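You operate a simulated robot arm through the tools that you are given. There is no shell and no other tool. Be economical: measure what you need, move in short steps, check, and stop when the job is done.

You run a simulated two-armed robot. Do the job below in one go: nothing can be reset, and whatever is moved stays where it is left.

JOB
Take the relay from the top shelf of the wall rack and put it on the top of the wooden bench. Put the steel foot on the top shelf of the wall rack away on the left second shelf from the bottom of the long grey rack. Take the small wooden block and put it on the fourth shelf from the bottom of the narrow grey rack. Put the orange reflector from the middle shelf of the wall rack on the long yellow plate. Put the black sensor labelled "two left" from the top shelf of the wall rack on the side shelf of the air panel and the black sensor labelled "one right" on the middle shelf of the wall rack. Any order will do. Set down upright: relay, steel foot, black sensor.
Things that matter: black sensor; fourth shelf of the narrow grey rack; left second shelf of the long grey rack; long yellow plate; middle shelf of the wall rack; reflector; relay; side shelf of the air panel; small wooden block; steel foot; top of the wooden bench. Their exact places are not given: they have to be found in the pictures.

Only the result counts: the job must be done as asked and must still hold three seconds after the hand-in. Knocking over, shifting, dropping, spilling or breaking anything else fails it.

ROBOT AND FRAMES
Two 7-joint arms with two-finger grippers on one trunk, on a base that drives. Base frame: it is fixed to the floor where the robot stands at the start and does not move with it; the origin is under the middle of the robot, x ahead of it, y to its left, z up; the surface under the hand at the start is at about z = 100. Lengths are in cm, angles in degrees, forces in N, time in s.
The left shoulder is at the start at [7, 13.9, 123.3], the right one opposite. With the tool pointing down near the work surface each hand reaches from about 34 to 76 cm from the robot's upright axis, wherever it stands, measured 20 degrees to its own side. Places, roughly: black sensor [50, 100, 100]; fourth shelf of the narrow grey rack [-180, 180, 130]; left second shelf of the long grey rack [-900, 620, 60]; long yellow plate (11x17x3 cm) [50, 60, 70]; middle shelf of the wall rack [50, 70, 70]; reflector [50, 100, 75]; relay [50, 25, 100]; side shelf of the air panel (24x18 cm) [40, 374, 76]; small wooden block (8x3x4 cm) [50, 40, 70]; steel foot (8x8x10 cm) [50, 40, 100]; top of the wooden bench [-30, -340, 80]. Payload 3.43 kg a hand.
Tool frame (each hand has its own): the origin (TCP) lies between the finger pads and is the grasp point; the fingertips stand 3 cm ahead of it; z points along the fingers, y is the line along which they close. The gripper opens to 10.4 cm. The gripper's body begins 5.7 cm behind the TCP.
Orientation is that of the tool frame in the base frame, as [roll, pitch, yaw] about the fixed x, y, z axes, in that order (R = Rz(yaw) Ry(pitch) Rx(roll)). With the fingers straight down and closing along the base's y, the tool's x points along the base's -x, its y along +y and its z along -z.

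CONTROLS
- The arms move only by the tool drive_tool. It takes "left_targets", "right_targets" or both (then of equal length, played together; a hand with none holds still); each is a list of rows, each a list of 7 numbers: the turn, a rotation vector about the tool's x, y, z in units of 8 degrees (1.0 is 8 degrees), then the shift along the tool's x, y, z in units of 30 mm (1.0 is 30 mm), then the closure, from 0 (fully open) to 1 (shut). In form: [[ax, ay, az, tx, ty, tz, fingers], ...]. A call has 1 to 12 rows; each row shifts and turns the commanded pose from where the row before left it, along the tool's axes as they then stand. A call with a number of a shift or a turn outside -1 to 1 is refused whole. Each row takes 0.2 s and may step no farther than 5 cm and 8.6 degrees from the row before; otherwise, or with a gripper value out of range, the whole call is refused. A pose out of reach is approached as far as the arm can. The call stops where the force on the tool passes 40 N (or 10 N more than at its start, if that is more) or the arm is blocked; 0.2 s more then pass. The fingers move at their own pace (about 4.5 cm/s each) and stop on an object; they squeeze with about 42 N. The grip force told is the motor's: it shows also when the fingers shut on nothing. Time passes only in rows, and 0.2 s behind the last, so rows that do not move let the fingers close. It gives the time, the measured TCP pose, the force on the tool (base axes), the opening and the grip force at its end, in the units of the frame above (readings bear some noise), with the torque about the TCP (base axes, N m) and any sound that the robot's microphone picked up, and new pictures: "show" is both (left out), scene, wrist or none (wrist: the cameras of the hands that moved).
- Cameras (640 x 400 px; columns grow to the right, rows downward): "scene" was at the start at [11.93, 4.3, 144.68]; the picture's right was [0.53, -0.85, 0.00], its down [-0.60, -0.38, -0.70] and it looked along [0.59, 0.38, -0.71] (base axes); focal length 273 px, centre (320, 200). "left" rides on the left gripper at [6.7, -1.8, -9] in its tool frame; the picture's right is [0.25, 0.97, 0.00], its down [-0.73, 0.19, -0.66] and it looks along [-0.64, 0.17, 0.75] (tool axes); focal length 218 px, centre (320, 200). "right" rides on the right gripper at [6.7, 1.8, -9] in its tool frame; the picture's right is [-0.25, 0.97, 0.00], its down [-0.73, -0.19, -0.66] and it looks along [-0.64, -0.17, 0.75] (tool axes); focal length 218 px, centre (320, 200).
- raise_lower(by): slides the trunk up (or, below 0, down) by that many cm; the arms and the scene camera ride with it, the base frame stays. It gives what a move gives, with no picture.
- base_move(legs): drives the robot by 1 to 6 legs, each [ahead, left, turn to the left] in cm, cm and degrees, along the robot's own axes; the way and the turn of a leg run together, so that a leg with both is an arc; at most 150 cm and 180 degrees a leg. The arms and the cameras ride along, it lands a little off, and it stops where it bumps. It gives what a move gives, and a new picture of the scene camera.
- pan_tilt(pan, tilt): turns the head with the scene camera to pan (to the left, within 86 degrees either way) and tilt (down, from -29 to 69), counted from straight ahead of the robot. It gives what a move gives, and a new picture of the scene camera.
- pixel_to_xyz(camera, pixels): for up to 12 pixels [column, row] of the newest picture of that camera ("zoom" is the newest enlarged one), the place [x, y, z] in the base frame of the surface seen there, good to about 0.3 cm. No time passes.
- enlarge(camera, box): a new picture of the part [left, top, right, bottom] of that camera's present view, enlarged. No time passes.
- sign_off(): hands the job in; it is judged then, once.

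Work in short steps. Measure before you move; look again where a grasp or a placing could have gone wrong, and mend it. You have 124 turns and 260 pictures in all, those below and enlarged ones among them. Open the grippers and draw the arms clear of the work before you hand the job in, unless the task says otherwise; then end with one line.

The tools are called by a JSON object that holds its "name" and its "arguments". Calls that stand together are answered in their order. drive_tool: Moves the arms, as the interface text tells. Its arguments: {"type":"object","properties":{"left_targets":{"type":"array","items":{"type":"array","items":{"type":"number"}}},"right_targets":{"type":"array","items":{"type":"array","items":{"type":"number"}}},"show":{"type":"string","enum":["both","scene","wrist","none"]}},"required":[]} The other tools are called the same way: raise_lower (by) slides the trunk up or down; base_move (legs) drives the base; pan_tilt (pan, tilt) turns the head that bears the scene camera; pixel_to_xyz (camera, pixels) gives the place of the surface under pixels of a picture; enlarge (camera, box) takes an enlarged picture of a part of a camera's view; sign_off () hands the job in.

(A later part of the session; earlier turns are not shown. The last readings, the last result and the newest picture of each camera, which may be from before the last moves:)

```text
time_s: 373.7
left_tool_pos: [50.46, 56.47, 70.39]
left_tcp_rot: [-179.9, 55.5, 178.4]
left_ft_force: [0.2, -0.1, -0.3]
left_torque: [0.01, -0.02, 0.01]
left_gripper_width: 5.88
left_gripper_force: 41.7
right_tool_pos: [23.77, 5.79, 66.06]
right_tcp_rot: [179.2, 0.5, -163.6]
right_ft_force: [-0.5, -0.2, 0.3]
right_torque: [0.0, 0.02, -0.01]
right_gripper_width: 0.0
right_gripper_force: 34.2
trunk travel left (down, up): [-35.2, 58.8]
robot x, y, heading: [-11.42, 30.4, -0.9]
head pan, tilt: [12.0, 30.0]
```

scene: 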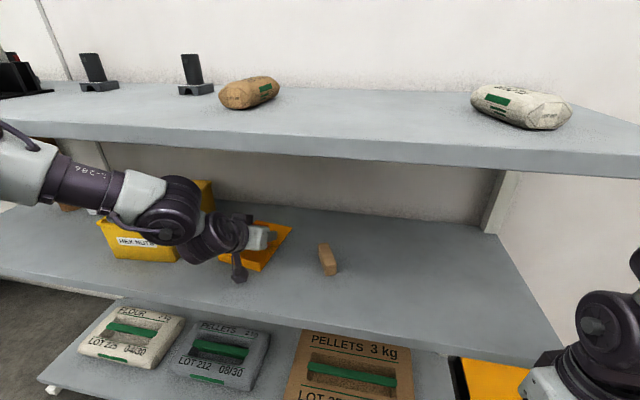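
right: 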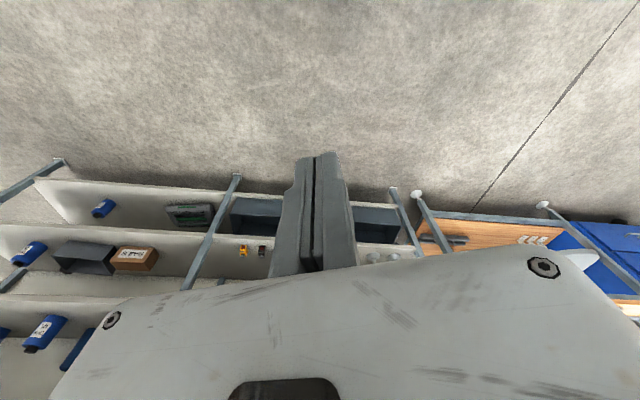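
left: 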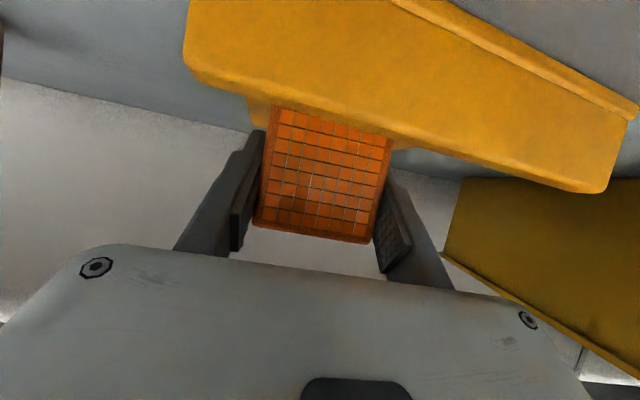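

No contact yet; I lower in small steps until a force shows.

{"name": "drive_tool", "arguments": {"left_targets": [[0, 0, 0, 0.06, 0, 0.04, 1], [0, 0, 0, 0.06, 0, 0.04, 1], [0, 0, 0, 0.06, 0, 0.04, 1], [0, 0, 0, 0, 0, 0, 1]], "show": "none"}}

{"name": "enlarge", "arguments": {"camera": "scene", "box": [80, 160, 360, 310]}}

```text
time_s: 374.7
left_tool_pos: [50.31, 56.42, 70.08]
left_tcp_rot: [-179.8, 56.0, 178.6]
left_ft_force: [3.7, 5.4, 26.5]
left_torque: [0.48, -0.03, 0.03]
left_gripper_width: 5.89
left_gripper_force: 41.9
right_tool_pos: [23.46, 5.81, 66.08]
right_tcp_rot: [179.2, 0.6, -163.5]
right_ft_force: [-1.1, 0.1, -0.4]
right_torque: [-0.01, 0.04, -0.01]
right_gripper_width: 0.01
right_gripper_force: 35.0
trunk travel left (down, up): [-35.2, 58.8]
robot x, y, heading: [-11.12, 30.2, -0.7]
head pan, tilt: [12.0, 30.0]
```

```text
2.29 times, centred on (220, 235) of scene
```

zoom: 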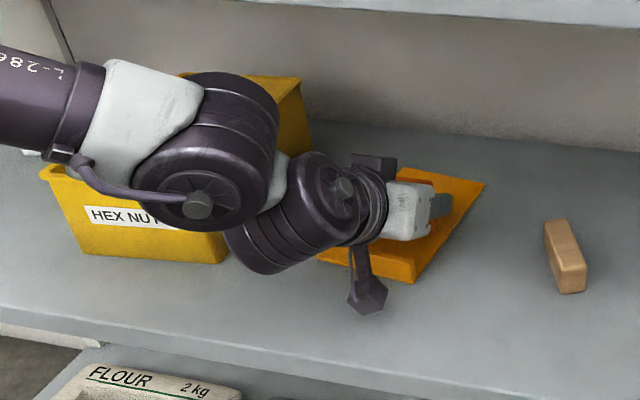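

Contact at the expected height (26 N). I ease up, open, and withdraw.

{"name": "drive_tool", "arguments": {"left_targets": [[0, 0, 0, -0.03, 0, -0.02, 1], [0, 0, 0, 0, 0, 0, 0.4], [0, 0, 0, 0, 0, 0, 0.2], [0, 0, 0, 0, 0, 0, 0.15], [0, 0, 0, 0, 0, 0, 0.15], [0, 0, 0, 0, 0, -0.5, 0.15], [0, 0, 0, 0, 0, -0.9, 0.15], [0, 0, 0, 0, 0, -1, 0.15], [0, 0, 0, 0, 0, -1, 0.15], [0, 0, 0, 0.4, 0, -0.6, 0.15]], "show": "both"}}

```text
time_s: 376.9
left_tool_pos: [39.63, 56.68, 75.81]
left_tcp_rot: [-179.9, 55.5, 178.5]
left_ft_force: [-0.1, -0.1, 0.2]
left_torque: [0.01, -0.01, -0.02]
left_gripper_width: 8.85
left_gripper_force: 0.1
right_tool_pos: [23.69, 5.81, 66.09]
right_tcp_rot: [179.2, 0.5, -163.5]
right_ft_force: [0.4, -1.0, -0.1]
right_torque: [0.02, 0.01, 0.0]
right_gripper_width: 0.0
right_gripper_force: 35.0
trunk travel left (down, up): [-35.2, 58.8]
robot x, y, heading: [-11.23, 30.39, -0.8]
head pan, tilt: [12.0, 30.0]
```

scene: 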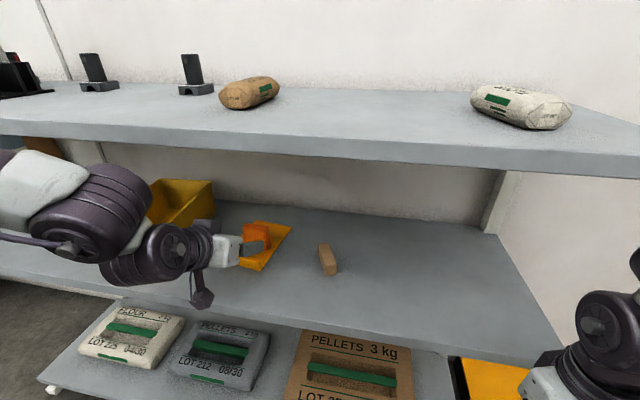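
left: 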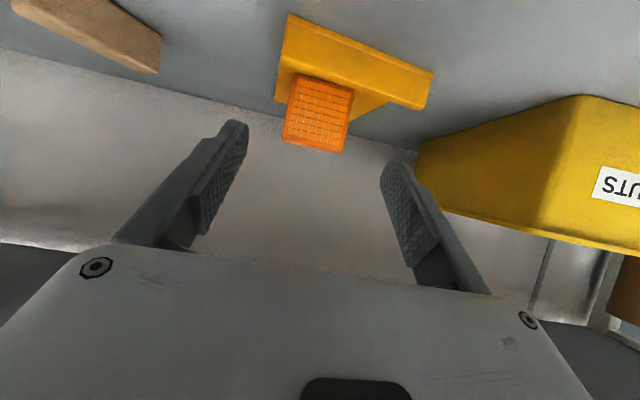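

Reflector stands on the plate. Next the "one right" sensor with the left hand: I back out, raise the trunk 30 cm, lift the right hand, and approach at y≈69.

{"name": "base_move", "arguments": {"legs": [[-20, 0, 0.8], [0, 12.5, 0]]}}

{"name": "raise_lower", "arguments": {"by": 29.8}}

{"name": "drive_tool", "arguments": {"right_targets": [[0, 0, 0, 0, 0, -1, 1], [0, 0, 0, 0, 0, -1, 1], [0, 0, 0, 0, 0, -1, 1], [0, 0, 0, 0, 0, -1, 1], [0, 0, 0, 0, 0, -1, 1], [0, 0, 0, 0, 0, -0.5, 1]], "show": "none"}}

{"name": "base_move", "arguments": {"legs": [[27, 0, 0]]}}

{"name": "drive_tool", "arguments": {"left_targets": [[0, 0, 0, 0, 0, 0, 0.4]], "show": "wrist"}}

```text
time_s: 379.4
left_tool_pos: [19.34, 69.63, 75.74]
left_tcp_rot: [-179.9, 55.5, 179.0]
left_ft_force: [0.3, 0.2, -0.4]
left_torque: [0.0, -0.02, 0.0]
left_gripper_width: 8.87
left_gripper_force: 0.1
right_tool_pos: [3.82, 18.41, 66.15]
right_tcp_rot: [179.2, 0.4, -163.1]
right_ft_force: [-0.5, 1.2, -0.2]
right_torque: [-0.02, 0.0, 0.01]
right_gripper_width: 0.01
right_gripper_force: 35.1
trunk travel left (down, up): [-35.2, 58.8]
robot x, y, heading: [-31.44, 42.4, -0.7]
head pan, tilt: [12.0, 30.0]
```

scene: 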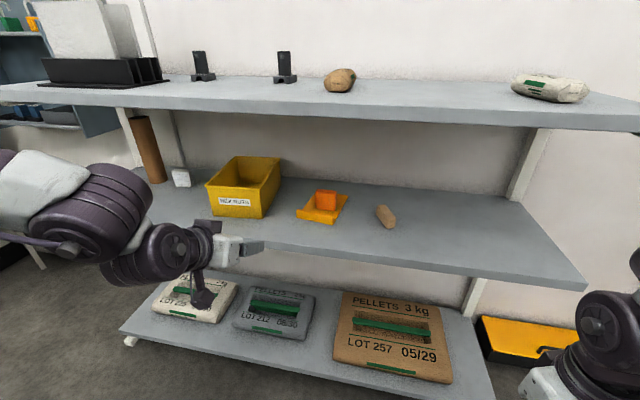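

```text
time_s: 382.3
left_tool_pos: [19.45, 69.49, 105.48]
left_tcp_rot: [-180.0, 55.4, 179.0]
left_ft_force: [0.2, 0.1, 0.1]
left_torque: [-0.02, 0.0, -0.01]
left_gripper_width: 8.87
left_gripper_force: 0.1
right_tool_pos: [3.77, 18.42, 95.78]
right_tcp_rot: [179.1, 0.5, -163.1]
right_ft_force: [0.1, 0.3, 0.5]
right_torque: [0.02, -0.01, 0.04]
right_gripper_width: 0.0
right_gripper_force: 35.0
trunk travel left (down, up): [-65.0, 29.0]
robot x, y, heading: [-31.53, 42.83, -0.2]
head pan, tilt: [12.0, 30.0]
```

```text
time_s: 383.7
left_tool_pos: [19.45, 69.6, 105.57]
left_tcp_rot: [-180.0, 55.5, 179.1]
left_ft_force: [-0.5, 0.1, -0.7]
left_torque: [0.02, 0.01, -0.01]
left_gripper_width: 8.84
left_gripper_force: 0.2
right_tool_pos: [3.56, 18.34, 112.38]
right_tcp_rot: [179.2, 0.6, -163.1]
right_ft_force: [0.5, -0.2, -0.4]
right_torque: [-0.01, -0.01, -0.02]
right_gripper_width: 0.0
right_gripper_force: 34.2
trunk travel left (down, up): [-65.0, 29.0]
robot x, y, heading: [-31.38, 42.62, -0.3]
head pan, tilt: [12.0, 30.0]
```

```text
time_s: 385.6
left_tool_pos: [46.35, 68.97, 105.6]
left_tcp_rot: [-179.9, 55.5, 178.7]
left_ft_force: [0.4, 0.5, 0.4]
left_torque: [0.01, -0.02, 0.01]
left_gripper_width: 8.79
left_gripper_force: 0.1
right_tool_pos: [30.18, 17.93, 112.38]
right_tcp_rot: [179.2, 0.6, -163.3]
right_ft_force: [0.4, 0.0, 0.6]
right_torque: [0.0, 0.01, 0.03]
right_gripper_width: 0.0
right_gripper_force: 35.2
trunk travel left (down, up): [-65.0, 29.0]
robot x, y, heading: [-4.88, 42.28, -0.5]
head pan, tilt: [12.0, 30.0]
```

scene: 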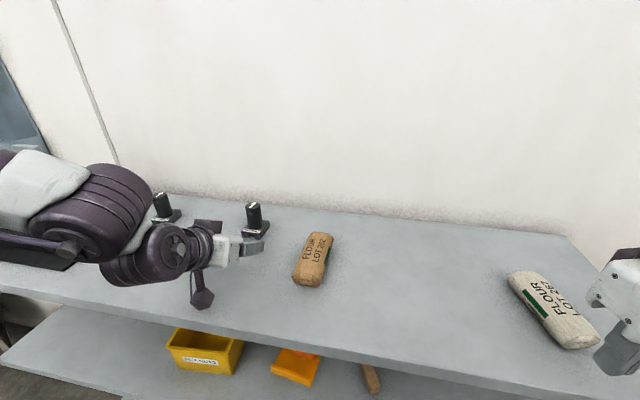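

```text
time_s: 386.1
left_tool_pos: [46.25, 69.06, 105.56]
left_tcp_rot: [-179.9, 55.6, 178.7]
left_ft_force: [-0.1, -0.2, 0.2]
left_torque: [0.01, 0.0, 0.05]
left_gripper_width: 6.21
left_gripper_force: 0.1
right_tool_pos: [30.31, 18.01, 112.41]
right_tcp_rot: [179.3, 0.6, -163.4]
right_ft_force: [-0.5, 0.7, -0.2]
right_torque: [0.02, -0.01, -0.01]
right_gripper_width: 0.02
right_gripper_force: 34.5
trunk travel left (down, up): [-65.0, 29.0]
robot x, y, heading: [-4.45, 42.44, -0.6]
head pan, tilt: [12.0, 30.0]
```

left: 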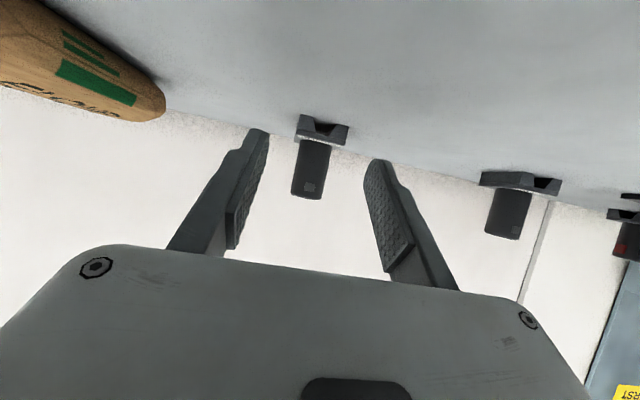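

The sensor sits between the fingers (312,165). I move ahead onto it and close.

{"name": "drive_tool", "arguments": {"left_targets": [[0, 0, 0, -0.53, 0, 0.78, 0.4], [0, 0, 0, -0.53, 0, 0.78, 0.4], [0, 0, 0, -0.53, 0, 0.78, 0.4], [0, 0, 0, -0.53, 0, 0.78, 0.4], [0, 0, 0, 0, 0, 0, 0.4]], "show": "wrist"}}

```text
time_s: 387.2
left_tool_pos: [57.72, 68.9, 105.36]
left_tcp_rot: [-179.9, 55.5, 178.6]
left_ft_force: [-0.3, 0.7, 0.9]
left_torque: [0.04, 0.02, 0.0]
left_gripper_width: 6.24
left_gripper_force: 0.2
right_tool_pos: [30.43, 17.97, 112.29]
right_tcp_rot: [179.2, 0.5, -163.2]
right_ft_force: [0.2, 0.4, 1.2]
right_torque: [0.04, -0.04, 0.01]
right_gripper_width: 0.0
right_gripper_force: 34.6
trunk travel left (down, up): [-65.0, 29.0]
robot x, y, heading: [-4.61, 42.03, -0.8]
head pan, tilt: [12.0, 30.0]
```

left: 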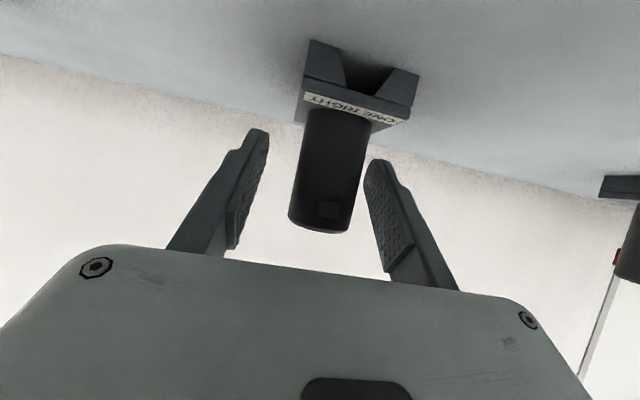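

Good alignment. I close on the cylinder and lift 5 cm.

{"name": "drive_tool", "arguments": {"left_targets": [[0, 0, 0, 0, 0, 0, 0.8], [0, 0, 0, 0, 0, 0, 1], [0, 0, 0, 0, 0, 0, 1], [0, 0, 0, 0, 0, 0, 1], [0, 0, 0, 0, 0, 0, 1], [0, 0, 0, -0.45, 0, -0.31, 1], [0, 0, 0, -0.45, 0, -0.31, 1], [0, 0, 0, -0.45, 0, -0.31, 1], [0, 0, 0, 0, 0, 0, 1]], "show": "wrist"}}

```text
time_s: 389.2
left_tool_pos: [57.73, 68.75, 110.33]
left_tcp_rot: [-179.8, 55.4, 178.8]
left_ft_force: [-0.8, -0.7, -0.4]
left_torque: [0.0, 0.03, -0.01]
left_gripper_width: 3.23
left_gripper_force: 41.6
right_tool_pos: [30.45, 17.96, 112.31]
right_tcp_rot: [179.2, 0.5, -163.3]
right_ft_force: [0.9, 0.0, -1.0]
right_torque: [-0.02, 0.03, 0.0]
right_gripper_width: 0.04
right_gripper_force: 34.6
trunk travel left (down, up): [-65.0, 29.0]
robot x, y, heading: [-4.69, 42.23, -0.6]
head pan, tilt: [12.0, 30.0]
```

left: 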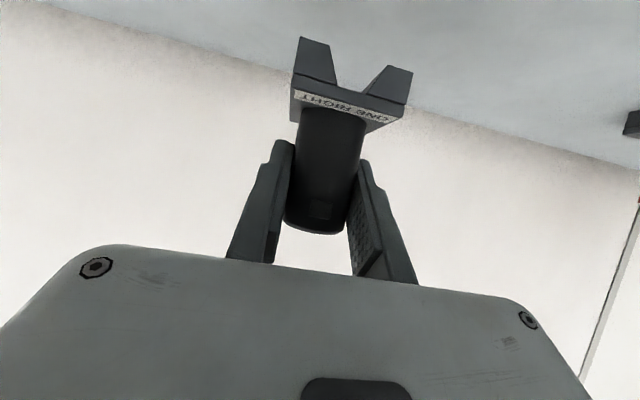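

Sensor "one right" is held (3.23 cm). I back out, move to y≈95 (free middle-shelf spot between bin and white box), lower, and go in.

{"name": "base_move", "arguments": {"legs": [[-30, 0, 0.6], [0, 26.3, 0]]}}

{"name": "raise_lower", "arguments": {"by": -34.5}}

{"name": "base_move", "arguments": {"legs": [[17, 0, 0]]}}

{"name": "drive_tool", "arguments": {"left_targets": [[0, 0, 0, 0, 0, 0, 1]], "show": "wrist"}}

```text
time_s: 392.8
left_tool_pos: [28.39, 95.89, 110.35]
left_tcp_rot: [180.0, 55.4, 179.0]
left_ft_force: [0.5, -0.2, -1.6]
left_torque: [0.04, 0.0, -0.03]
left_gripper_width: 3.24
left_gripper_force: 41.4
right_tool_pos: [1.24, 44.88, 112.41]
right_tcp_rot: [179.1, 0.5, -162.9]
right_ft_force: [0.0, 0.0, 1.3]
right_torque: [0.02, 0.0, -0.02]
right_gripper_width: 0.0
right_gripper_force: 34.5
trunk travel left (down, up): [-65.0, 29.0]
robot x, y, heading: [-33.93, 69.01, -0.3]
head pan, tilt: [12.0, 30.0]
```

scene: 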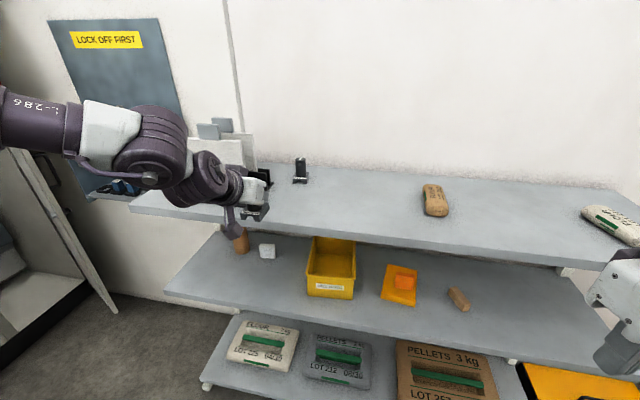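

```text
time_s: 396.1
left_tool_pos: [28.32, 96.03, 75.88]
left_tcp_rot: [-179.9, 55.5, 179.0]
left_ft_force: [0.9, -0.4, -0.9]
left_torque: [-0.01, -0.01, 0.0]
left_gripper_width: 3.22
left_gripper_force: 42.1
right_tool_pos: [1.18, 44.95, 77.81]
right_tcp_rot: [179.1, 0.5, -162.9]
right_ft_force: [0.9, 0.4, 0.6]
right_torque: [0.01, 0.0, 0.03]
right_gripper_width: 0.03
right_gripper_force: 34.7
trunk travel left (down, up): [-30.5, 63.5]
robot x, y, heading: [-33.96, 69.16, -0.4]
head pan, tilt: [12.0, 30.0]
```

```text
time_s: 397.6
left_tool_pos: [45.38, 95.73, 75.75]
left_tcp_rot: [-180.0, 55.3, 178.9]
left_ft_force: [1.0, -0.7, -1.8]
left_torque: [-0.05, -0.03, 0.02]
left_gripper_width: 3.25
left_gripper_force: 41.9
right_tool_pos: [18.18, 44.83, 77.83]
right_tcp_rot: [179.2, 0.3, -163.1]
right_ft_force: [0.0, -0.2, -0.4]
right_torque: [-0.01, 0.02, 0.0]
right_gripper_width: 0.0
right_gripper_force: 34.3
trunk travel left (down, up): [-30.5, 63.5]
robot x, y, heading: [-16.97, 68.72, -0.4]
head pan, tilt: [12.0, 30.0]
```

scene: 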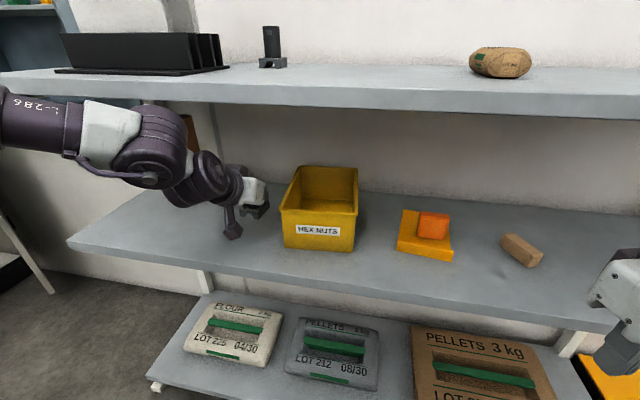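

```text
time_s: 398.0
left_tool_pos: [45.42, 95.71, 75.83]
left_tcp_rot: [-179.9, 55.5, 178.9]
left_ft_force: [0.2, 0.3, -0.6]
left_torque: [0.04, 0.04, 0.04]
left_gripper_width: 3.26
left_gripper_force: 42.4
right_tool_pos: [18.22, 44.91, 77.87]
right_tcp_rot: [179.1, 0.6, -163.2]
right_ft_force: [-0.1, -0.4, -0.6]
right_torque: [0.0, -0.03, 0.01]
right_gripper_width: 0.0
right_gripper_force: 34.7
trunk travel left (down, up): [-30.5, 63.5]
robot x, y, heading: [-16.72, 69.09, -0.3]
head pan, tilt: [12.0, 30.0]
```

left: 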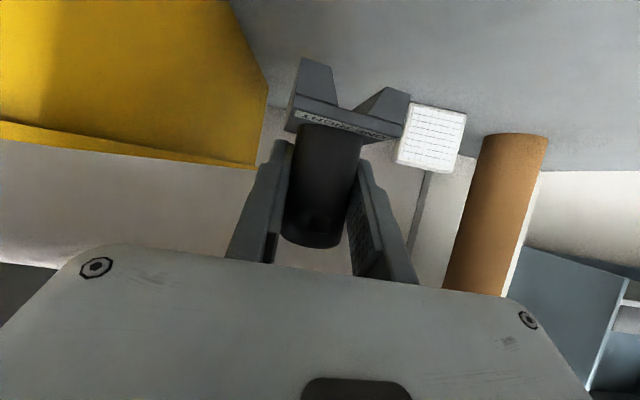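

The sensor may have turned a little in the grip. I zoom in and measure its axis.

{"name": "enlarge", "arguments": {"camera": "left", "box": [240, 40, 440, 270]}}

{"name": "pixel_to_xyz", "arguments": {"camera": "left", "pixels": [[330, 145], [325, 180], [318, 215], [310, 243], [300, 105], [390, 125], [310, 62], [395, 92], [345, 115], [300, 70], [285, 235], [340, 240]]}}

```text
1.74 times, centred on (340, 155) of left
```

zoom: 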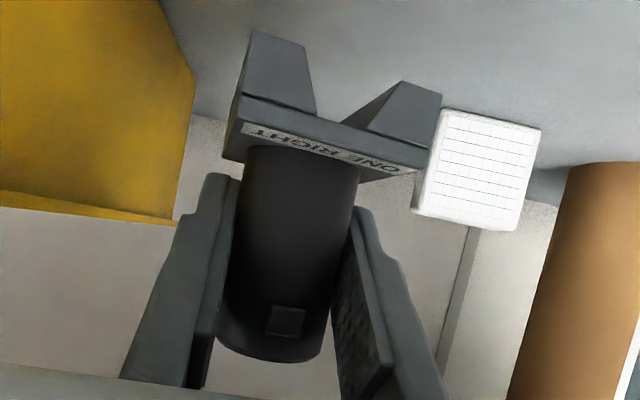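

```text
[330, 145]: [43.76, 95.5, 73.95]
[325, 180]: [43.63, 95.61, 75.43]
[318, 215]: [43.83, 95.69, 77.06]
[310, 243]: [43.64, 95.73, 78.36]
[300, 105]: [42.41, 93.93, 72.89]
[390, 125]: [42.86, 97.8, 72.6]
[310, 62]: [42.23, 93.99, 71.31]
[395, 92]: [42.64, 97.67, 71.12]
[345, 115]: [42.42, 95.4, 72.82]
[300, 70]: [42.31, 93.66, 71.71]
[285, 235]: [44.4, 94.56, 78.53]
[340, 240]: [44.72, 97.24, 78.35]
```

It is upright. I lower it toward the shelf (4 cm), then in small steps.

{"name": "drive_tool", "arguments": {"left_targets": [[0, 0, 0, 0.275, 0, 0.19, 1], [0, 0, 0, 0.275, 0, 0.19, 1], [0, 0, 0, 0.275, 0, 0.19, 1], [0, 0, 0, 0.275, 0, 0.19, 1], [0, 0, 0, 0.08, 0, 0.055, 1], [0, 0, 0, 0.06, 0, 0.04, 1], [0, 0, 0, 0.04, 0, 0.03, 1], [0, 0, 0, 0, 0, 0, 1]], "show": "wrist"}}

```text
time_s: 399.8
left_tool_pos: [45.34, 95.72, 71.14]
left_tcp_rot: [-179.9, 55.5, 178.9]
left_ft_force: [-0.2, 0.0, -1.4]
left_torque: [0.01, 0.0, 0.02]
left_gripper_width: 3.27
left_gripper_force: 42.8
right_tool_pos: [18.21, 44.89, 77.91]
right_tcp_rot: [179.2, 0.5, -163.2]
right_ft_force: [-0.1, 0.9, -0.1]
right_torque: [0.01, 0.01, 0.03]
right_gripper_width: 0.0
right_gripper_force: 34.6
trunk travel left (down, up): [-30.5, 63.5]
robot x, y, heading: [-16.74, 69.03, -0.4]
head pan, tilt: [12.0, 30.0]
```

left: 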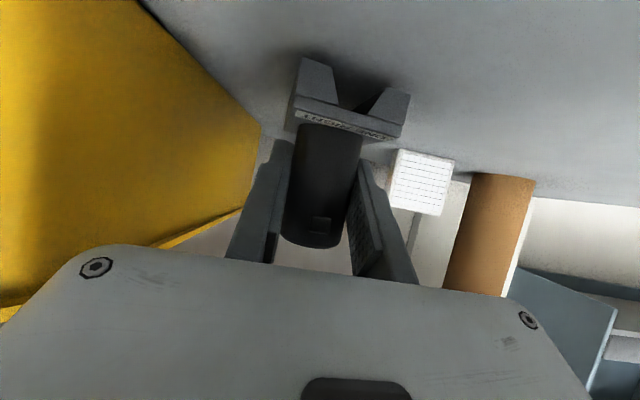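

Not touching yet; I continue in 1.5 mm steps.

{"name": "drive_tool", "arguments": {"left_targets": [[0, 0, 0, 0.04, 0, 0.03, 1], [0, 0, 0, 0.04, 0, 0.03, 1], [0, 0, 0, 0.04, 0, 0.03, 1], [0, 0, 0, 0, 0, 0, 1]], "show": "none"}}

```text
time_s: 400.8
left_tool_pos: [45.39, 95.88, 70.78]
left_tcp_rot: [-179.9, 55.4, 178.9]
left_ft_force: [0.4, -0.2, -0.6]
left_torque: [0.01, 0.0, -0.02]
left_gripper_width: 3.24
left_gripper_force: 41.6
right_tool_pos: [18.19, 44.84, 77.77]
right_tcp_rot: [179.2, 0.6, -163.1]
right_ft_force: [0.3, 0.2, -0.4]
right_torque: [-0.02, 0.01, 0.0]
right_gripper_width: 0.0
right_gripper_force: 34.7
trunk travel left (down, up): [-30.5, 63.5]
robot x, y, heading: [-16.67, 69.19, -0.4]
head pan, tilt: [12.0, 30.0]
```

{"name": "drive_tool", "arguments": {"left_targets": [[0, 0, 0, 0.05, 0, 0.035, 1], [0, 0, 0, 0.05, 0, 0.035, 1], [0, 0, 0, 0.05, 0, 0.035, 1], [0, 0, 0, 0.05, 0, 0.035, 1], [0, 0, 0, 0, 0, 0, 1]], "show": "wrist"}}

```text
time_s: 402.0
left_tool_pos: [45.28, 95.67, 70.51]
left_tcp_rot: [-179.9, 56.2, 179.0]
left_ft_force: [2.0, 8.0, 28.5]
left_torque: [0.32, 0.49, -0.12]
left_gripper_width: 3.27
left_gripper_force: 41.9
right_tool_pos: [17.94, 44.83, 77.97]
right_tcp_rot: [179.2, 0.7, -163.0]
right_ft_force: [-0.3, 0.6, 0.5]
right_torque: [0.02, -0.04, -0.01]
right_gripper_width: 0.0
right_gripper_force: 34.7
trunk travel left (down, up): [-30.5, 63.5]
robot x, y, heading: [-17.11, 68.7, -0.4]
head pan, tilt: [12.0, 30.0]
```

left: 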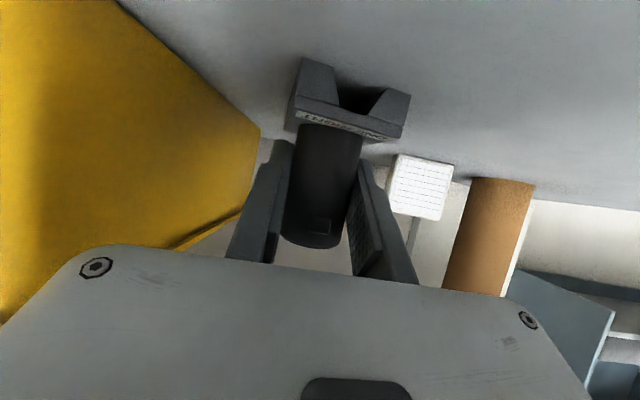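

Contact (28 N). I ease up, open and withdraw.

{"name": "drive_tool", "arguments": {"left_targets": [[0, 0, 0, -0.03, 0, -0.02, 1], [0, 0, 0, 0, 0, 0, 0.6], [0, 0, 0, 0, 0, 0, 0.4], [0, 0, 0, 0, 0, 0, 0.35], [0, 0, 0, 0, 0, 0, 0.35], [0, 0, 0, 0, 0, -0.5, 0.35], [0, 0, 0, 0, 0, -0.9, 0.35], [0, 0, 0, 0, 0, -1, 0.35], [0, 0, 0, 0, 0, -1, 0.35], [0, 0, 0, 0.4, 0, -0.6, 0.35]], "show": "both"}}

```text
time_s: 404.2
left_tool_pos: [34.78, 95.92, 76.06]
left_tcp_rot: [-179.8, 55.3, 178.9]
left_ft_force: [-0.1, 0.4, -0.2]
left_torque: [0.0, 0.0, -0.01]
left_gripper_width: 6.76
left_gripper_force: 0.1
right_tool_pos: [18.14, 44.94, 77.89]
right_tcp_rot: [179.0, 0.5, -163.1]
right_ft_force: [-0.5, 0.3, -0.4]
right_torque: [0.02, -0.04, -0.01]
right_gripper_width: 0.0
right_gripper_force: 35.0
trunk travel left (down, up): [-30.5, 63.5]
robot x, y, heading: [-17.28, 68.98, -0.4]
head pan, tilt: [12.0, 30.0]
```

scene: 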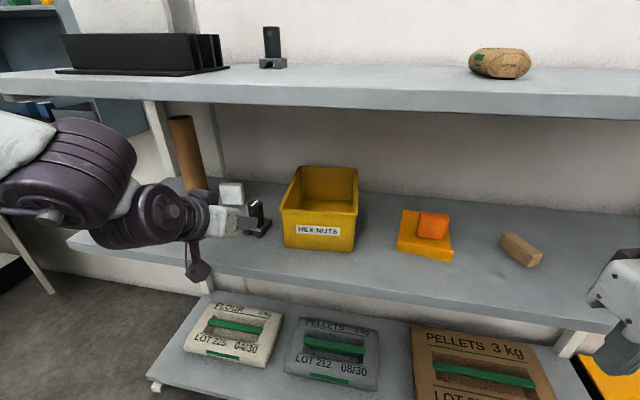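
left: 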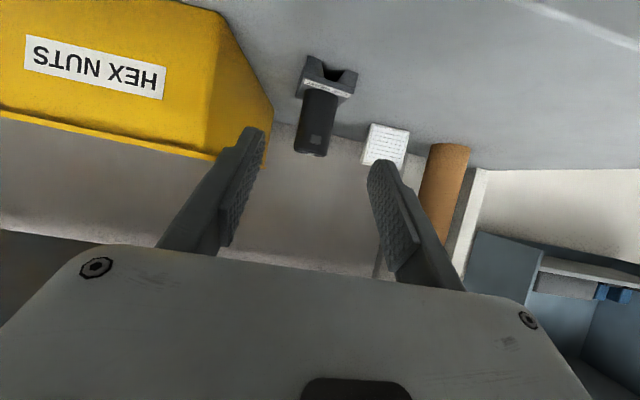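

"One right" stands on the middle shelf. Now the block: I zoom and measure its orientation.

{"name": "enlarge", "arguments": {"camera": "scene", "box": [470, 215, 570, 285]}}

{"name": "pixel_to_xyz", "arguments": {"camera": "scene", "pixels": [[503, 236], [512, 233], [542, 252], [529, 256], [521, 245], [500, 243], [526, 268]]}}

```text
5.71 times, centred on (520, 250) of scene
```

zoom: 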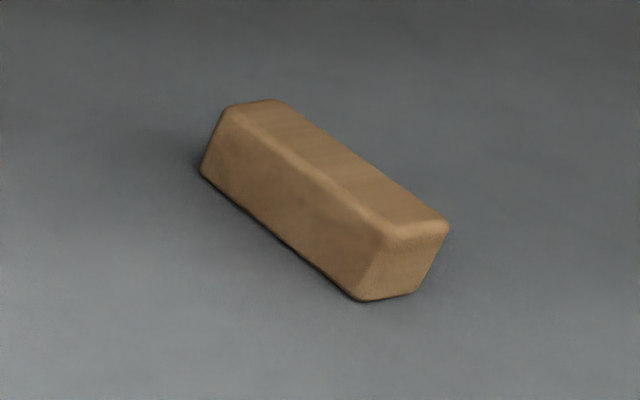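

```text
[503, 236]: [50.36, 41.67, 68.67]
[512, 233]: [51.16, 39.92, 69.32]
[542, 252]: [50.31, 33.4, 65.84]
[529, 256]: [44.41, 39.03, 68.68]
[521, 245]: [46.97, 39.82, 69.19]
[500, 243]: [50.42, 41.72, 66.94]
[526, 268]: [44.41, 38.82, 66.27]
```

The block lies at about (47.6,39.5), turned 25°, top 69.3. I back out, turn the hand 25° to match, and shift right to it.

{"name": "base_move", "arguments": {"legs": [[-18, 0, 0.4], [0, -55.5, 0]]}}

{"name": "drive_tool", "arguments": {"left_targets": [[-0.66, 0, -0.453, 0, 0, 0, 0.35], [-0.66, 0, -0.453, 0, 0, 0, 0.35], [-0.66, 0, -0.453, 0, 0, 0, 0.35], [-0.66, 0, -0.453, 0, 0, 0, 0.35], [0, 0, 0, 0, 0, 0, 0.35]], "show": "both"}}

```text
time_s: 408.5
left_tool_pos: [16.14, 42.51, 76.04]
left_tcp_rot: [-179.9, 55.4, 179.4]
left_ft_force: [-0.1, 0.2, -0.2]
left_torque: [0.04, -0.01, -0.01]
left_gripper_width: 6.75
left_gripper_force: 0.0
right_tool_pos: [-0.05, -8.79, 77.83]
right_tcp_rot: [179.2, 0.5, -162.4]
right_ft_force: [0.0, 0.0, 0.3]
right_torque: [0.0, -0.01, 0.01]
right_gripper_width: 0.0
right_gripper_force: 35.0
trunk travel left (down, up): [-30.5, 63.5]
robot x, y, heading: [-35.29, 14.62, 0.1]
head pan, tilt: [12.0, 30.0]
```

scene: 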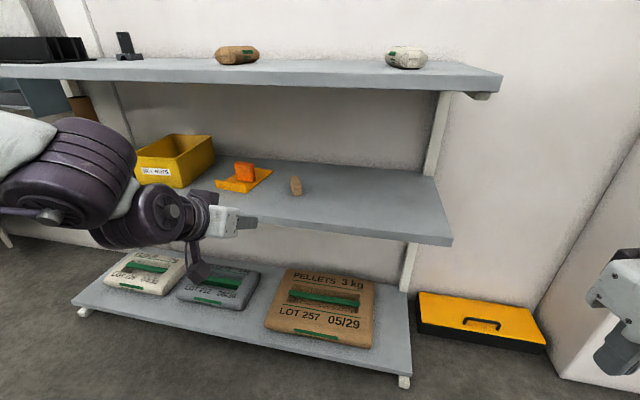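

```text
time_s: 409.7
left_tool_pos: [17.68, 48.16, 75.99]
left_tcp_rot: [-179.8, 55.4, -168.5]
left_ft_force: [0.1, 0.2, 0.3]
left_torque: [0.01, 0.02, -0.01]
left_gripper_width: 6.78
left_gripper_force: 0.0
left hand out of reach, approached as far as the arm can: row 1, 2, 3, 4
right_tool_pos: [-0.05, -8.78, 77.83]
right_tcp_rot: [179.0, 0.4, -162.5]
right_ft_force: [-0.6, 0.1, -0.4]
right_torque: [0.0, 0.02, -0.03]
right_gripper_width: 0.01
right_gripper_force: 34.7
trunk travel left (down, up): [-30.5, 63.5]
robot x, y, heading: [-35.36, 14.75, 0.1]
head pan, tilt: [12.0, 30.0]
```

scene: 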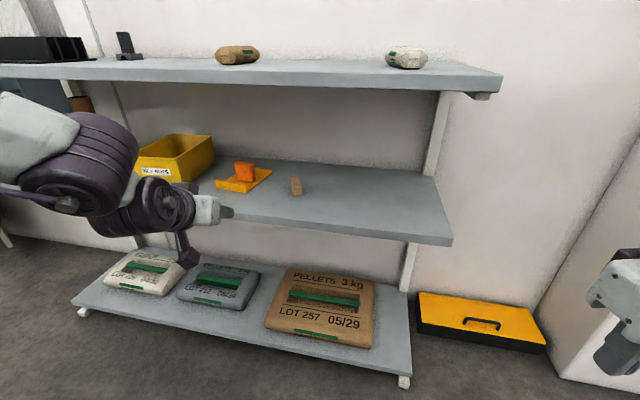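
left: 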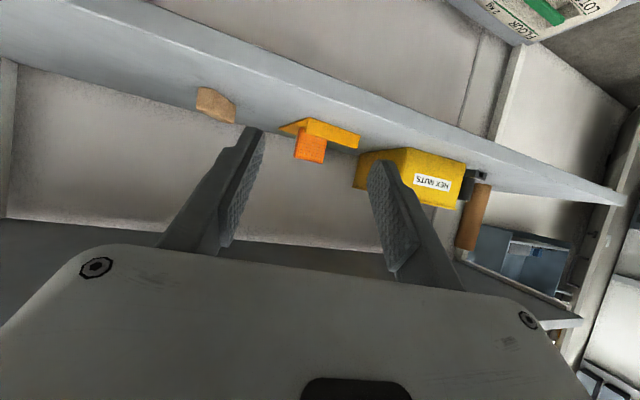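

The wrist reached 11.5° of the turn; with the base turned 6° more the rest will self-align. I draw the right hand inward and position before the block.

{"name": "drive_tool", "arguments": {"right_targets": [[0, 0, 0, -0.3, 0.95, 0, 1], [0, 0, 0, -0.3, 0.95, 0, 1], [0, 0, 0, -0.3, 0.95, 0, 1], [0, 0, 0, -0.3, 0.95, 0, 1]], "show": "none"}}

{"name": "base_move", "arguments": {"legs": [[0, 0, 6], [0, -19.2, 0], [22, 0, 0]]}}

{"name": "drive_tool", "arguments": {"left_targets": [[0, 0, 0, 0, 0, 0, 0.35]], "show": "wrist"}}

```text
time_s: 410.7
left_tool_pos: [17.68, 48.22, 76.02]
left_tcp_rot: [-179.7, 55.4, -168.5]
left_ft_force: [0.1, -0.8, 1.7]
left_torque: [0.01, 0.0, 0.02]
left_gripper_width: 6.75
left_gripper_force: 0.1
right_tool_pos: [-0.19, 1.9, 78.45]
right_tcp_rot: [179.0, 0.5, -162.6]
right_ft_force: [-0.9, 0.0, -0.1]
right_torque: [-0.02, -0.01, -0.01]
right_gripper_width: 0.0
right_gripper_force: 34.9
right hand out of reach, approached as far as the arm can: row 4
trunk travel left (down, up): [-30.5, 63.5]
robot x, y, heading: [-35.68, 15.15, 0.2]
head pan, tilt: [12.0, 30.0]
```

```text
time_s: 414.1
left_tool_pos: [38.73, 36.28, 75.88]
left_tcp_rot: [-179.8, 55.3, -163.2]
left_ft_force: [-1.2, 0.4, 0.2]
left_torque: [-0.02, -0.01, -0.02]
left_gripper_width: 6.74
left_gripper_force: 0.2
right_tool_pos: [25.23, -11.47, 78.38]
right_tcp_rot: [179.1, 0.5, -157.1]
right_ft_force: [0.7, -0.3, -0.2]
right_torque: [0.01, 0.04, 0.03]
right_gripper_width: 0.0
right_gripper_force: 34.4
trunk travel left (down, up): [-30.5, 63.5]
robot x, y, heading: [-11.06, -1.57, 5.2]
head pan, tilt: [12.0, 30.0]
```

scene: 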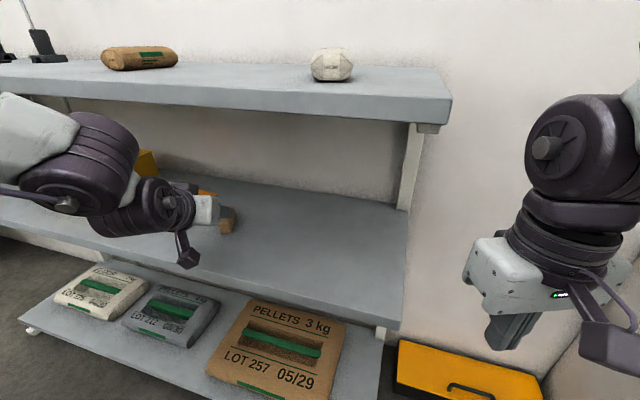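

```text
time_s: 414.4
left_tool_pos: [38.63, 36.29, 75.84]
left_tcp_rot: [-179.8, 55.5, -163.0]
left_ft_force: [0.1, 0.0, 0.2]
left_torque: [0.0, -0.01, 0.0]
left_gripper_width: 6.76
left_gripper_force: 0.0
right_tool_pos: [25.1, -11.54, 78.35]
right_tcp_rot: [179.1, 0.5, -157.2]
right_ft_force: [0.4, -0.4, 0.0]
right_torque: [-0.03, 0.0, -0.06]
right_gripper_width: 0.0
right_gripper_force: 34.5
trunk travel left (down, up): [-30.5, 63.5]
robot x, y, heading: [-10.84, -1.79, 5.4]
head pan, tilt: [12.0, 30.0]
```

left: 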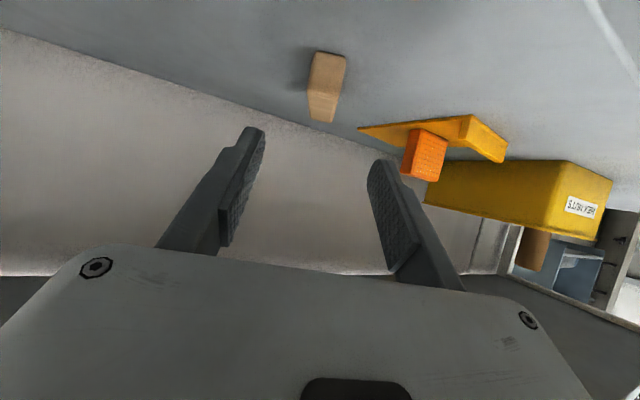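

The block lies straight along the tool axis. I advance 11.6 cm and close.

{"name": "drive_tool", "arguments": {"left_targets": [[0, 0, 0, 0.01, 0.03, 0.96, 0.35], [0, 0, 0, 0.01, 0.03, 0.96, 0.35], [0, 0, 0, 0.01, 0.03, 0.96, 0.35], [0, 0, 0, 0.01, 0.03, 0.96, 0.35], [0, 0, 0, 0, 0, 0, 0.7], [0, 0, 0, 0, 0, 0, 1], [0, 0, 0, 0, 0, 0, 1], [0, 0, 0, 0, 0, 0, 1], [0, 0, 0, 0, 0, 0, 1], [0, 0, 0, 0, 0, 0, 1]], "show": "wrist"}}

```text
time_s: 416.6
left_tool_pos: [47.54, 39.34, 69.16]
left_tcp_rot: [-179.7, 55.4, -163.0]
left_ft_force: [0.0, 0.5, -0.4]
left_torque: [0.0, 0.03, 0.02]
left_gripper_width: 2.47
left_gripper_force: 41.6
right_tool_pos: [25.27, -11.52, 78.4]
right_tcp_rot: [179.1, 0.5, -157.1]
right_ft_force: [-0.1, 0.6, -0.5]
right_torque: [0.01, 0.02, 0.01]
right_gripper_width: 0.02
right_gripper_force: 35.1
trunk travel left (down, up): [-30.5, 63.5]
robot x, y, heading: [-11.04, -1.93, 5.4]
head pan, tilt: [12.0, 30.0]
```

left: 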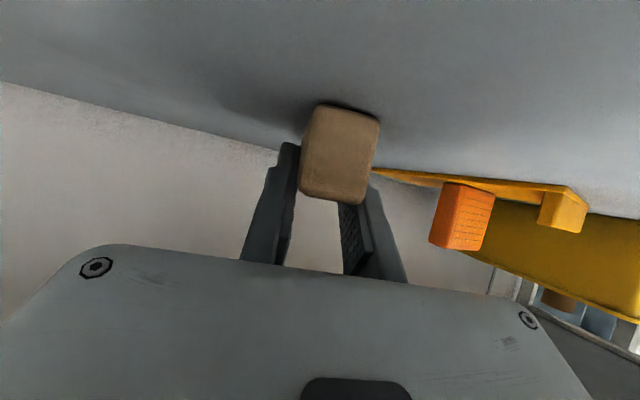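

Block gripped (2.47 cm). I lift it, back out, draw the left hand in, raise the trunk, and move to y≈141 so the right hand faces the "two left" sensor.

{"name": "drive_tool", "arguments": {"left_targets": [[0, 0, 0, -0.45, 0, -0.31, 1], [0, 0, 0, -0.45, 0, -0.31, 1], [0, 0, 0, -0.45, 0, -0.31, 1]], "show": "none"}}

{"name": "base_move", "arguments": {"legs": [[-28, 0, 0], [0, 0, -5.4]]}}

{"name": "drive_tool", "arguments": {"left_targets": [[0, 0, 0, 0.53, -0.7, -0.77, 1], [0, 0, 0, 0.53, -0.7, -0.77, 1], [0, 0, 0, 0.53, -0.7, -0.77, 1], [0, 0, 0, 0.53, -0.7, -0.77, 1]], "show": "none"}}

{"name": "raise_lower", "arguments": {"by": 40}}

{"name": "base_move", "arguments": {"legs": [[0, 139, 0]]}}

{"name": "pan_tilt", "arguments": {"pan": -10, "tilt": 35}}

```text
time_s: 417.4
left_tool_pos: [47.67, 39.31, 74.18]
left_tcp_rot: [-179.8, 55.5, -163.2]
left_ft_force: [-0.9, 0.0, 0.3]
left_torque: [0.0, -0.01, -0.01]
left_gripper_width: 2.46
left_gripper_force: 42.0
right_tool_pos: [25.17, -11.41, 78.42]
right_tcp_rot: [179.2, 0.5, -157.1]
right_ft_force: [0.2, 0.7, -0.4]
right_torque: [0.0, 0.02, 0.02]
right_gripper_width: 0.01
right_gripper_force: 34.9
trunk travel left (down, up): [-30.5, 63.5]
robot x, y, heading: [-11.2, -1.74, 5.5]
head pan, tilt: [12.0, 30.0]
```

```text
time_s: 419.9
left_tool_pos: [22.98, 30.56, 74.18]
left_tcp_rot: [-179.8, 55.4, -168.7]
left_ft_force: [-0.2, -1.2, 0.5]
left_torque: [0.01, -0.01, 0.03]
left_gripper_width: 2.48
left_gripper_force: 41.5
right_tool_pos: [-4.52, -17.74, 78.43]
right_tcp_rot: [179.1, 0.5, -162.7]
right_ft_force: [0.6, -0.3, 0.6]
right_torque: [0.03, 0.0, 0.0]
right_gripper_width: 0.0
right_gripper_force: 34.6
trunk travel left (down, up): [-30.5, 63.5]
robot x, y, heading: [-39.53, -4.3, -0.3]
head pan, tilt: [12.0, 30.0]
```

scene: 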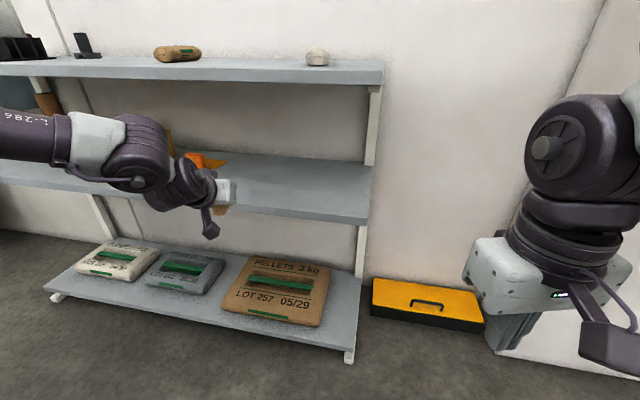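

```text
time_s: 420.9
left_tool_pos: [18.24, 25.53, 74.08]
left_tcp_rot: [-179.7, 55.4, -168.7]
left_ft_force: [-1.1, 0.2, -1.0]
left_torque: [0.03, -0.02, 0.01]
left_gripper_width: 2.48
left_gripper_force: 42.1
left hand out of reach, approached as far as the arm can: row 3, 4
right_tool_pos: [-4.53, -17.66, 78.43]
right_tcp_rot: [179.2, 0.5, -162.7]
right_ft_force: [0.1, 0.0, 1.1]
right_torque: [0.01, 0.0, -0.03]
right_gripper_width: 0.02
right_gripper_force: 35.2
trunk travel left (down, up): [-30.5, 63.5]
robot x, y, heading: [-39.44, -4.5, -0.2]
head pan, tilt: [12.0, 30.0]
```

```text
time_s: 424.8
left_tool_pos: [18.34, 25.64, 114.09]
left_tcp_rot: [-179.8, 55.3, -168.7]
left_ft_force: [-0.2, 0.4, -1.0]
left_torque: [0.02, 0.02, 0.0]
left_gripper_width: 2.47
left_gripper_force: 41.7
right_tool_pos: [-4.48, -17.73, 118.45]
right_tcp_rot: [179.2, 0.5, -162.6]
right_ft_force: [-0.7, 0.2, 0.1]
right_torque: [-0.03, -0.02, -0.04]
right_gripper_width: 0.0
right_gripper_force: 34.5
trunk travel left (down, up): [-70.5, 23.5]
robot x, y, heading: [-40.02, -4.54, -0.1]
head pan, tilt: [12.0, 30.0]
```

```text
time_s: 431.6
left_tool_pos: [20.81, 159.77, 114.13]
left_tcp_rot: [-179.8, 55.4, -170.2]
left_ft_force: [-0.5, 0.2, 0.2]
left_torque: [-0.02, 0.02, -0.01]
left_gripper_width: 2.45
left_gripper_force: 42.2
right_tool_pos: [-2.85, 117.06, 118.44]
right_tcp_rot: [179.1, 0.5, -164.2]
right_ft_force: [0.6, -0.3, 0.1]
right_torque: [0.0, 0.02, -0.01]
right_gripper_width: 0.0
right_gripper_force: 34.8
trunk travel left (down, up): [-70.5, 23.5]
robot x, y, heading: [-37.3, 131.08, -1.5]
head pan, tilt: [12.0, 30.0]
```

scene: 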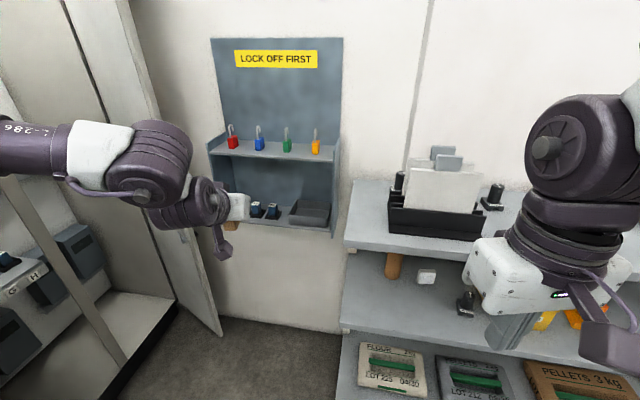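

```text
time_s: 432.4
left_tool_pos: [20.88, 159.78, 113.98]
left_tcp_rot: [-179.8, 55.4, -170.2]
left_ft_force: [-0.2, -0.8, -0.5]
left_torque: [-0.06, 0.01, 0.01]
left_gripper_width: 2.47
left_gripper_force: 42.5
right_tool_pos: [-2.85, 117.17, 118.45]
right_tcp_rot: [179.2, 0.5, -164.2]
right_ft_force: [-0.2, 1.0, -0.5]
right_torque: [-0.01, 0.02, 0.02]
right_gripper_width: 0.0
right_gripper_force: 34.7
trunk travel left (down, up): [-70.5, 23.5]
robot x, y, heading: [-37.68, 131.25, -1.4]
head pan, tilt: [-10.0, 35.0]
```

scene: 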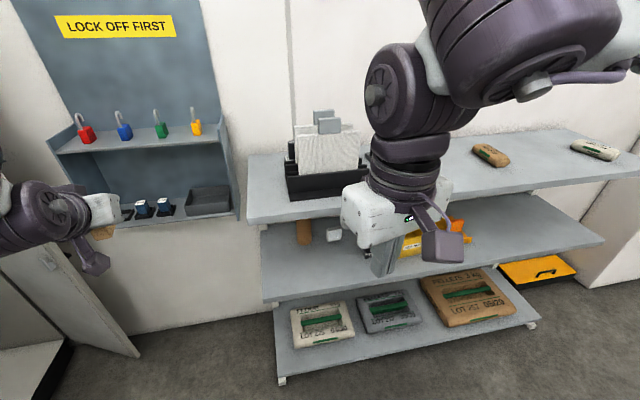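

I measure the sensor precisely, and the lock board's front, before reaching.

{"name": "enlarge", "arguments": {"camera": "scene", "box": [275, 125, 345, 180]}}

{"name": "pixel_to_xyz", "arguments": {"camera": "zoom", "pixels": [[150, 150], [140, 200], [130, 240], [150, 130], [160, 145], [130, 255]]}}

{"name": "pixel_to_xyz", "arguments": {"camera": "scene", "pixels": [[226, 138], [60, 152], [240, 212], [150, 137], [288, 175], [290, 160], [325, 110], [340, 150], [289, 195], [360, 180]]}}

```text
7.27 times, centred on (310, 152) of scene
```

zoom: 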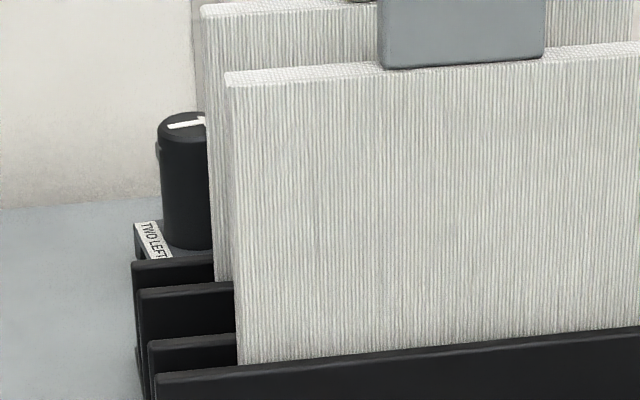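

```text
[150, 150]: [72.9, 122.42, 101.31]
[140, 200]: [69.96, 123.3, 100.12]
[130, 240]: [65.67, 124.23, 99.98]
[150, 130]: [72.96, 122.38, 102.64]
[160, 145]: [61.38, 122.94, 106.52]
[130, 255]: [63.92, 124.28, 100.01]
```

```text
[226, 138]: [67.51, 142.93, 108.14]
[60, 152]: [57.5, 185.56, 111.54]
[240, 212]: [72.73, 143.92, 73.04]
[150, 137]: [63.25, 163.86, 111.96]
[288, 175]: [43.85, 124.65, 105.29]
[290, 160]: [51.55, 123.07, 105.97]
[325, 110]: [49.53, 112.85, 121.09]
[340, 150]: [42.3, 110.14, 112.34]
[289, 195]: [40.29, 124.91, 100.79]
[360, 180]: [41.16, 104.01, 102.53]
```

Sensor "two left" centre is about (61.7,121.4); the holder ends near x≈52. I turn the right wrist so its camera clears the plates, lower 5.5 cm, and move the base in at heading 12°.

{"name": "drive_tool", "arguments": {"right_targets": [[0, 0, -0.95, 0, 0, 0, 0.45], [0, 0, -0.95, 0, 0, 0, 0.45], [0, 0, -0.95, 0, 0, 0, 0.45], [0, 0, -0.95, 0, 0, 0, 0.45]], "show": "none"}}

{"name": "raise_lower", "arguments": {"by": -5.5}}

{"name": "base_move", "arguments": {"legs": [[0, 0, 13.4], [29.5, -4.7, 0]]}}

```text
time_s: 433.4
left_tool_pos: [20.93, 159.67, 114.16]
left_tcp_rot: [-179.8, 55.4, -170.2]
left_ft_force: [0.3, -0.8, -0.6]
left_torque: [0.03, 0.0, -0.03]
left_gripper_width: 2.44
left_gripper_force: 41.9
right_tool_pos: [-2.89, 117.15, 118.39]
right_tcp_rot: [179.5, 0.9, -133.7]
right_ft_force: [0.1, 0.1, -0.5]
right_torque: [-0.01, 0.01, -0.02]
right_gripper_width: 5.7
right_gripper_force: 0.1
trunk travel left (down, up): [-70.5, 23.5]
robot x, y, heading: [-37.8, 131.15, -1.6]
head pan, tilt: [-10.0, 35.0]
```

```text
time_s: 434.4
left_tool_pos: [20.94, 159.78, 108.59]
left_tcp_rot: [-179.7, 55.4, -170.1]
left_ft_force: [-0.1, -0.5, -0.2]
left_torque: [-0.02, 0.01, 0.01]
left_gripper_width: 2.45
left_gripper_force: 42.6
right_tool_pos: [-2.93, 117.14, 112.89]
right_tcp_rot: [179.5, 0.9, -133.7]
right_ft_force: [-0.4, -0.2, 0.2]
right_torque: [-0.02, 0.02, 0.0]
right_gripper_width: 5.73
right_gripper_force: 0.1
trunk travel left (down, up): [-65.0, 29.0]
robot x, y, heading: [-37.65, 131.17, -1.7]
head pan, tilt: [-10.0, 35.0]
```

```text
time_s: 437.2
left_tool_pos: [42.34, 173.42, 108.63]
left_tcp_rot: [-179.8, 55.5, -157.1]
left_ft_force: [-1.4, 0.2, 0.5]
left_torque: [-0.02, -0.01, 0.02]
left_gripper_width: 2.44
left_gripper_force: 41.9
right_tool_pos: [28.83, 126.57, 112.91]
right_tcp_rot: [179.6, 0.9, -120.7]
right_ft_force: [0.3, -0.2, 0.1]
right_torque: [0.02, 0.0, -0.02]
right_gripper_width: 5.71
right_gripper_force: 0.0
trunk travel left (down, up): [-65.0, 29.0]
robot x, y, heading: [-8.26, 132.34, 11.4]
head pan, tilt: [-10.0, 35.0]
```

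scene: 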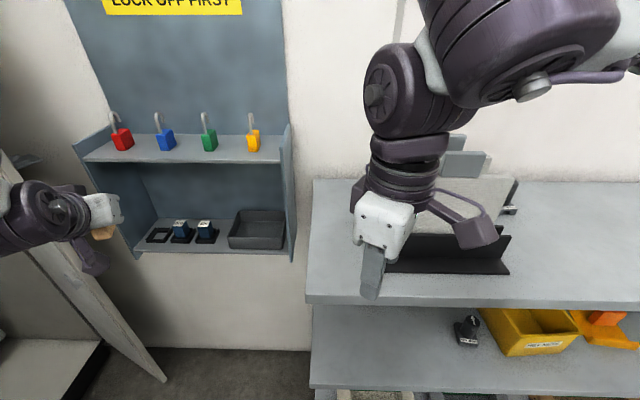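

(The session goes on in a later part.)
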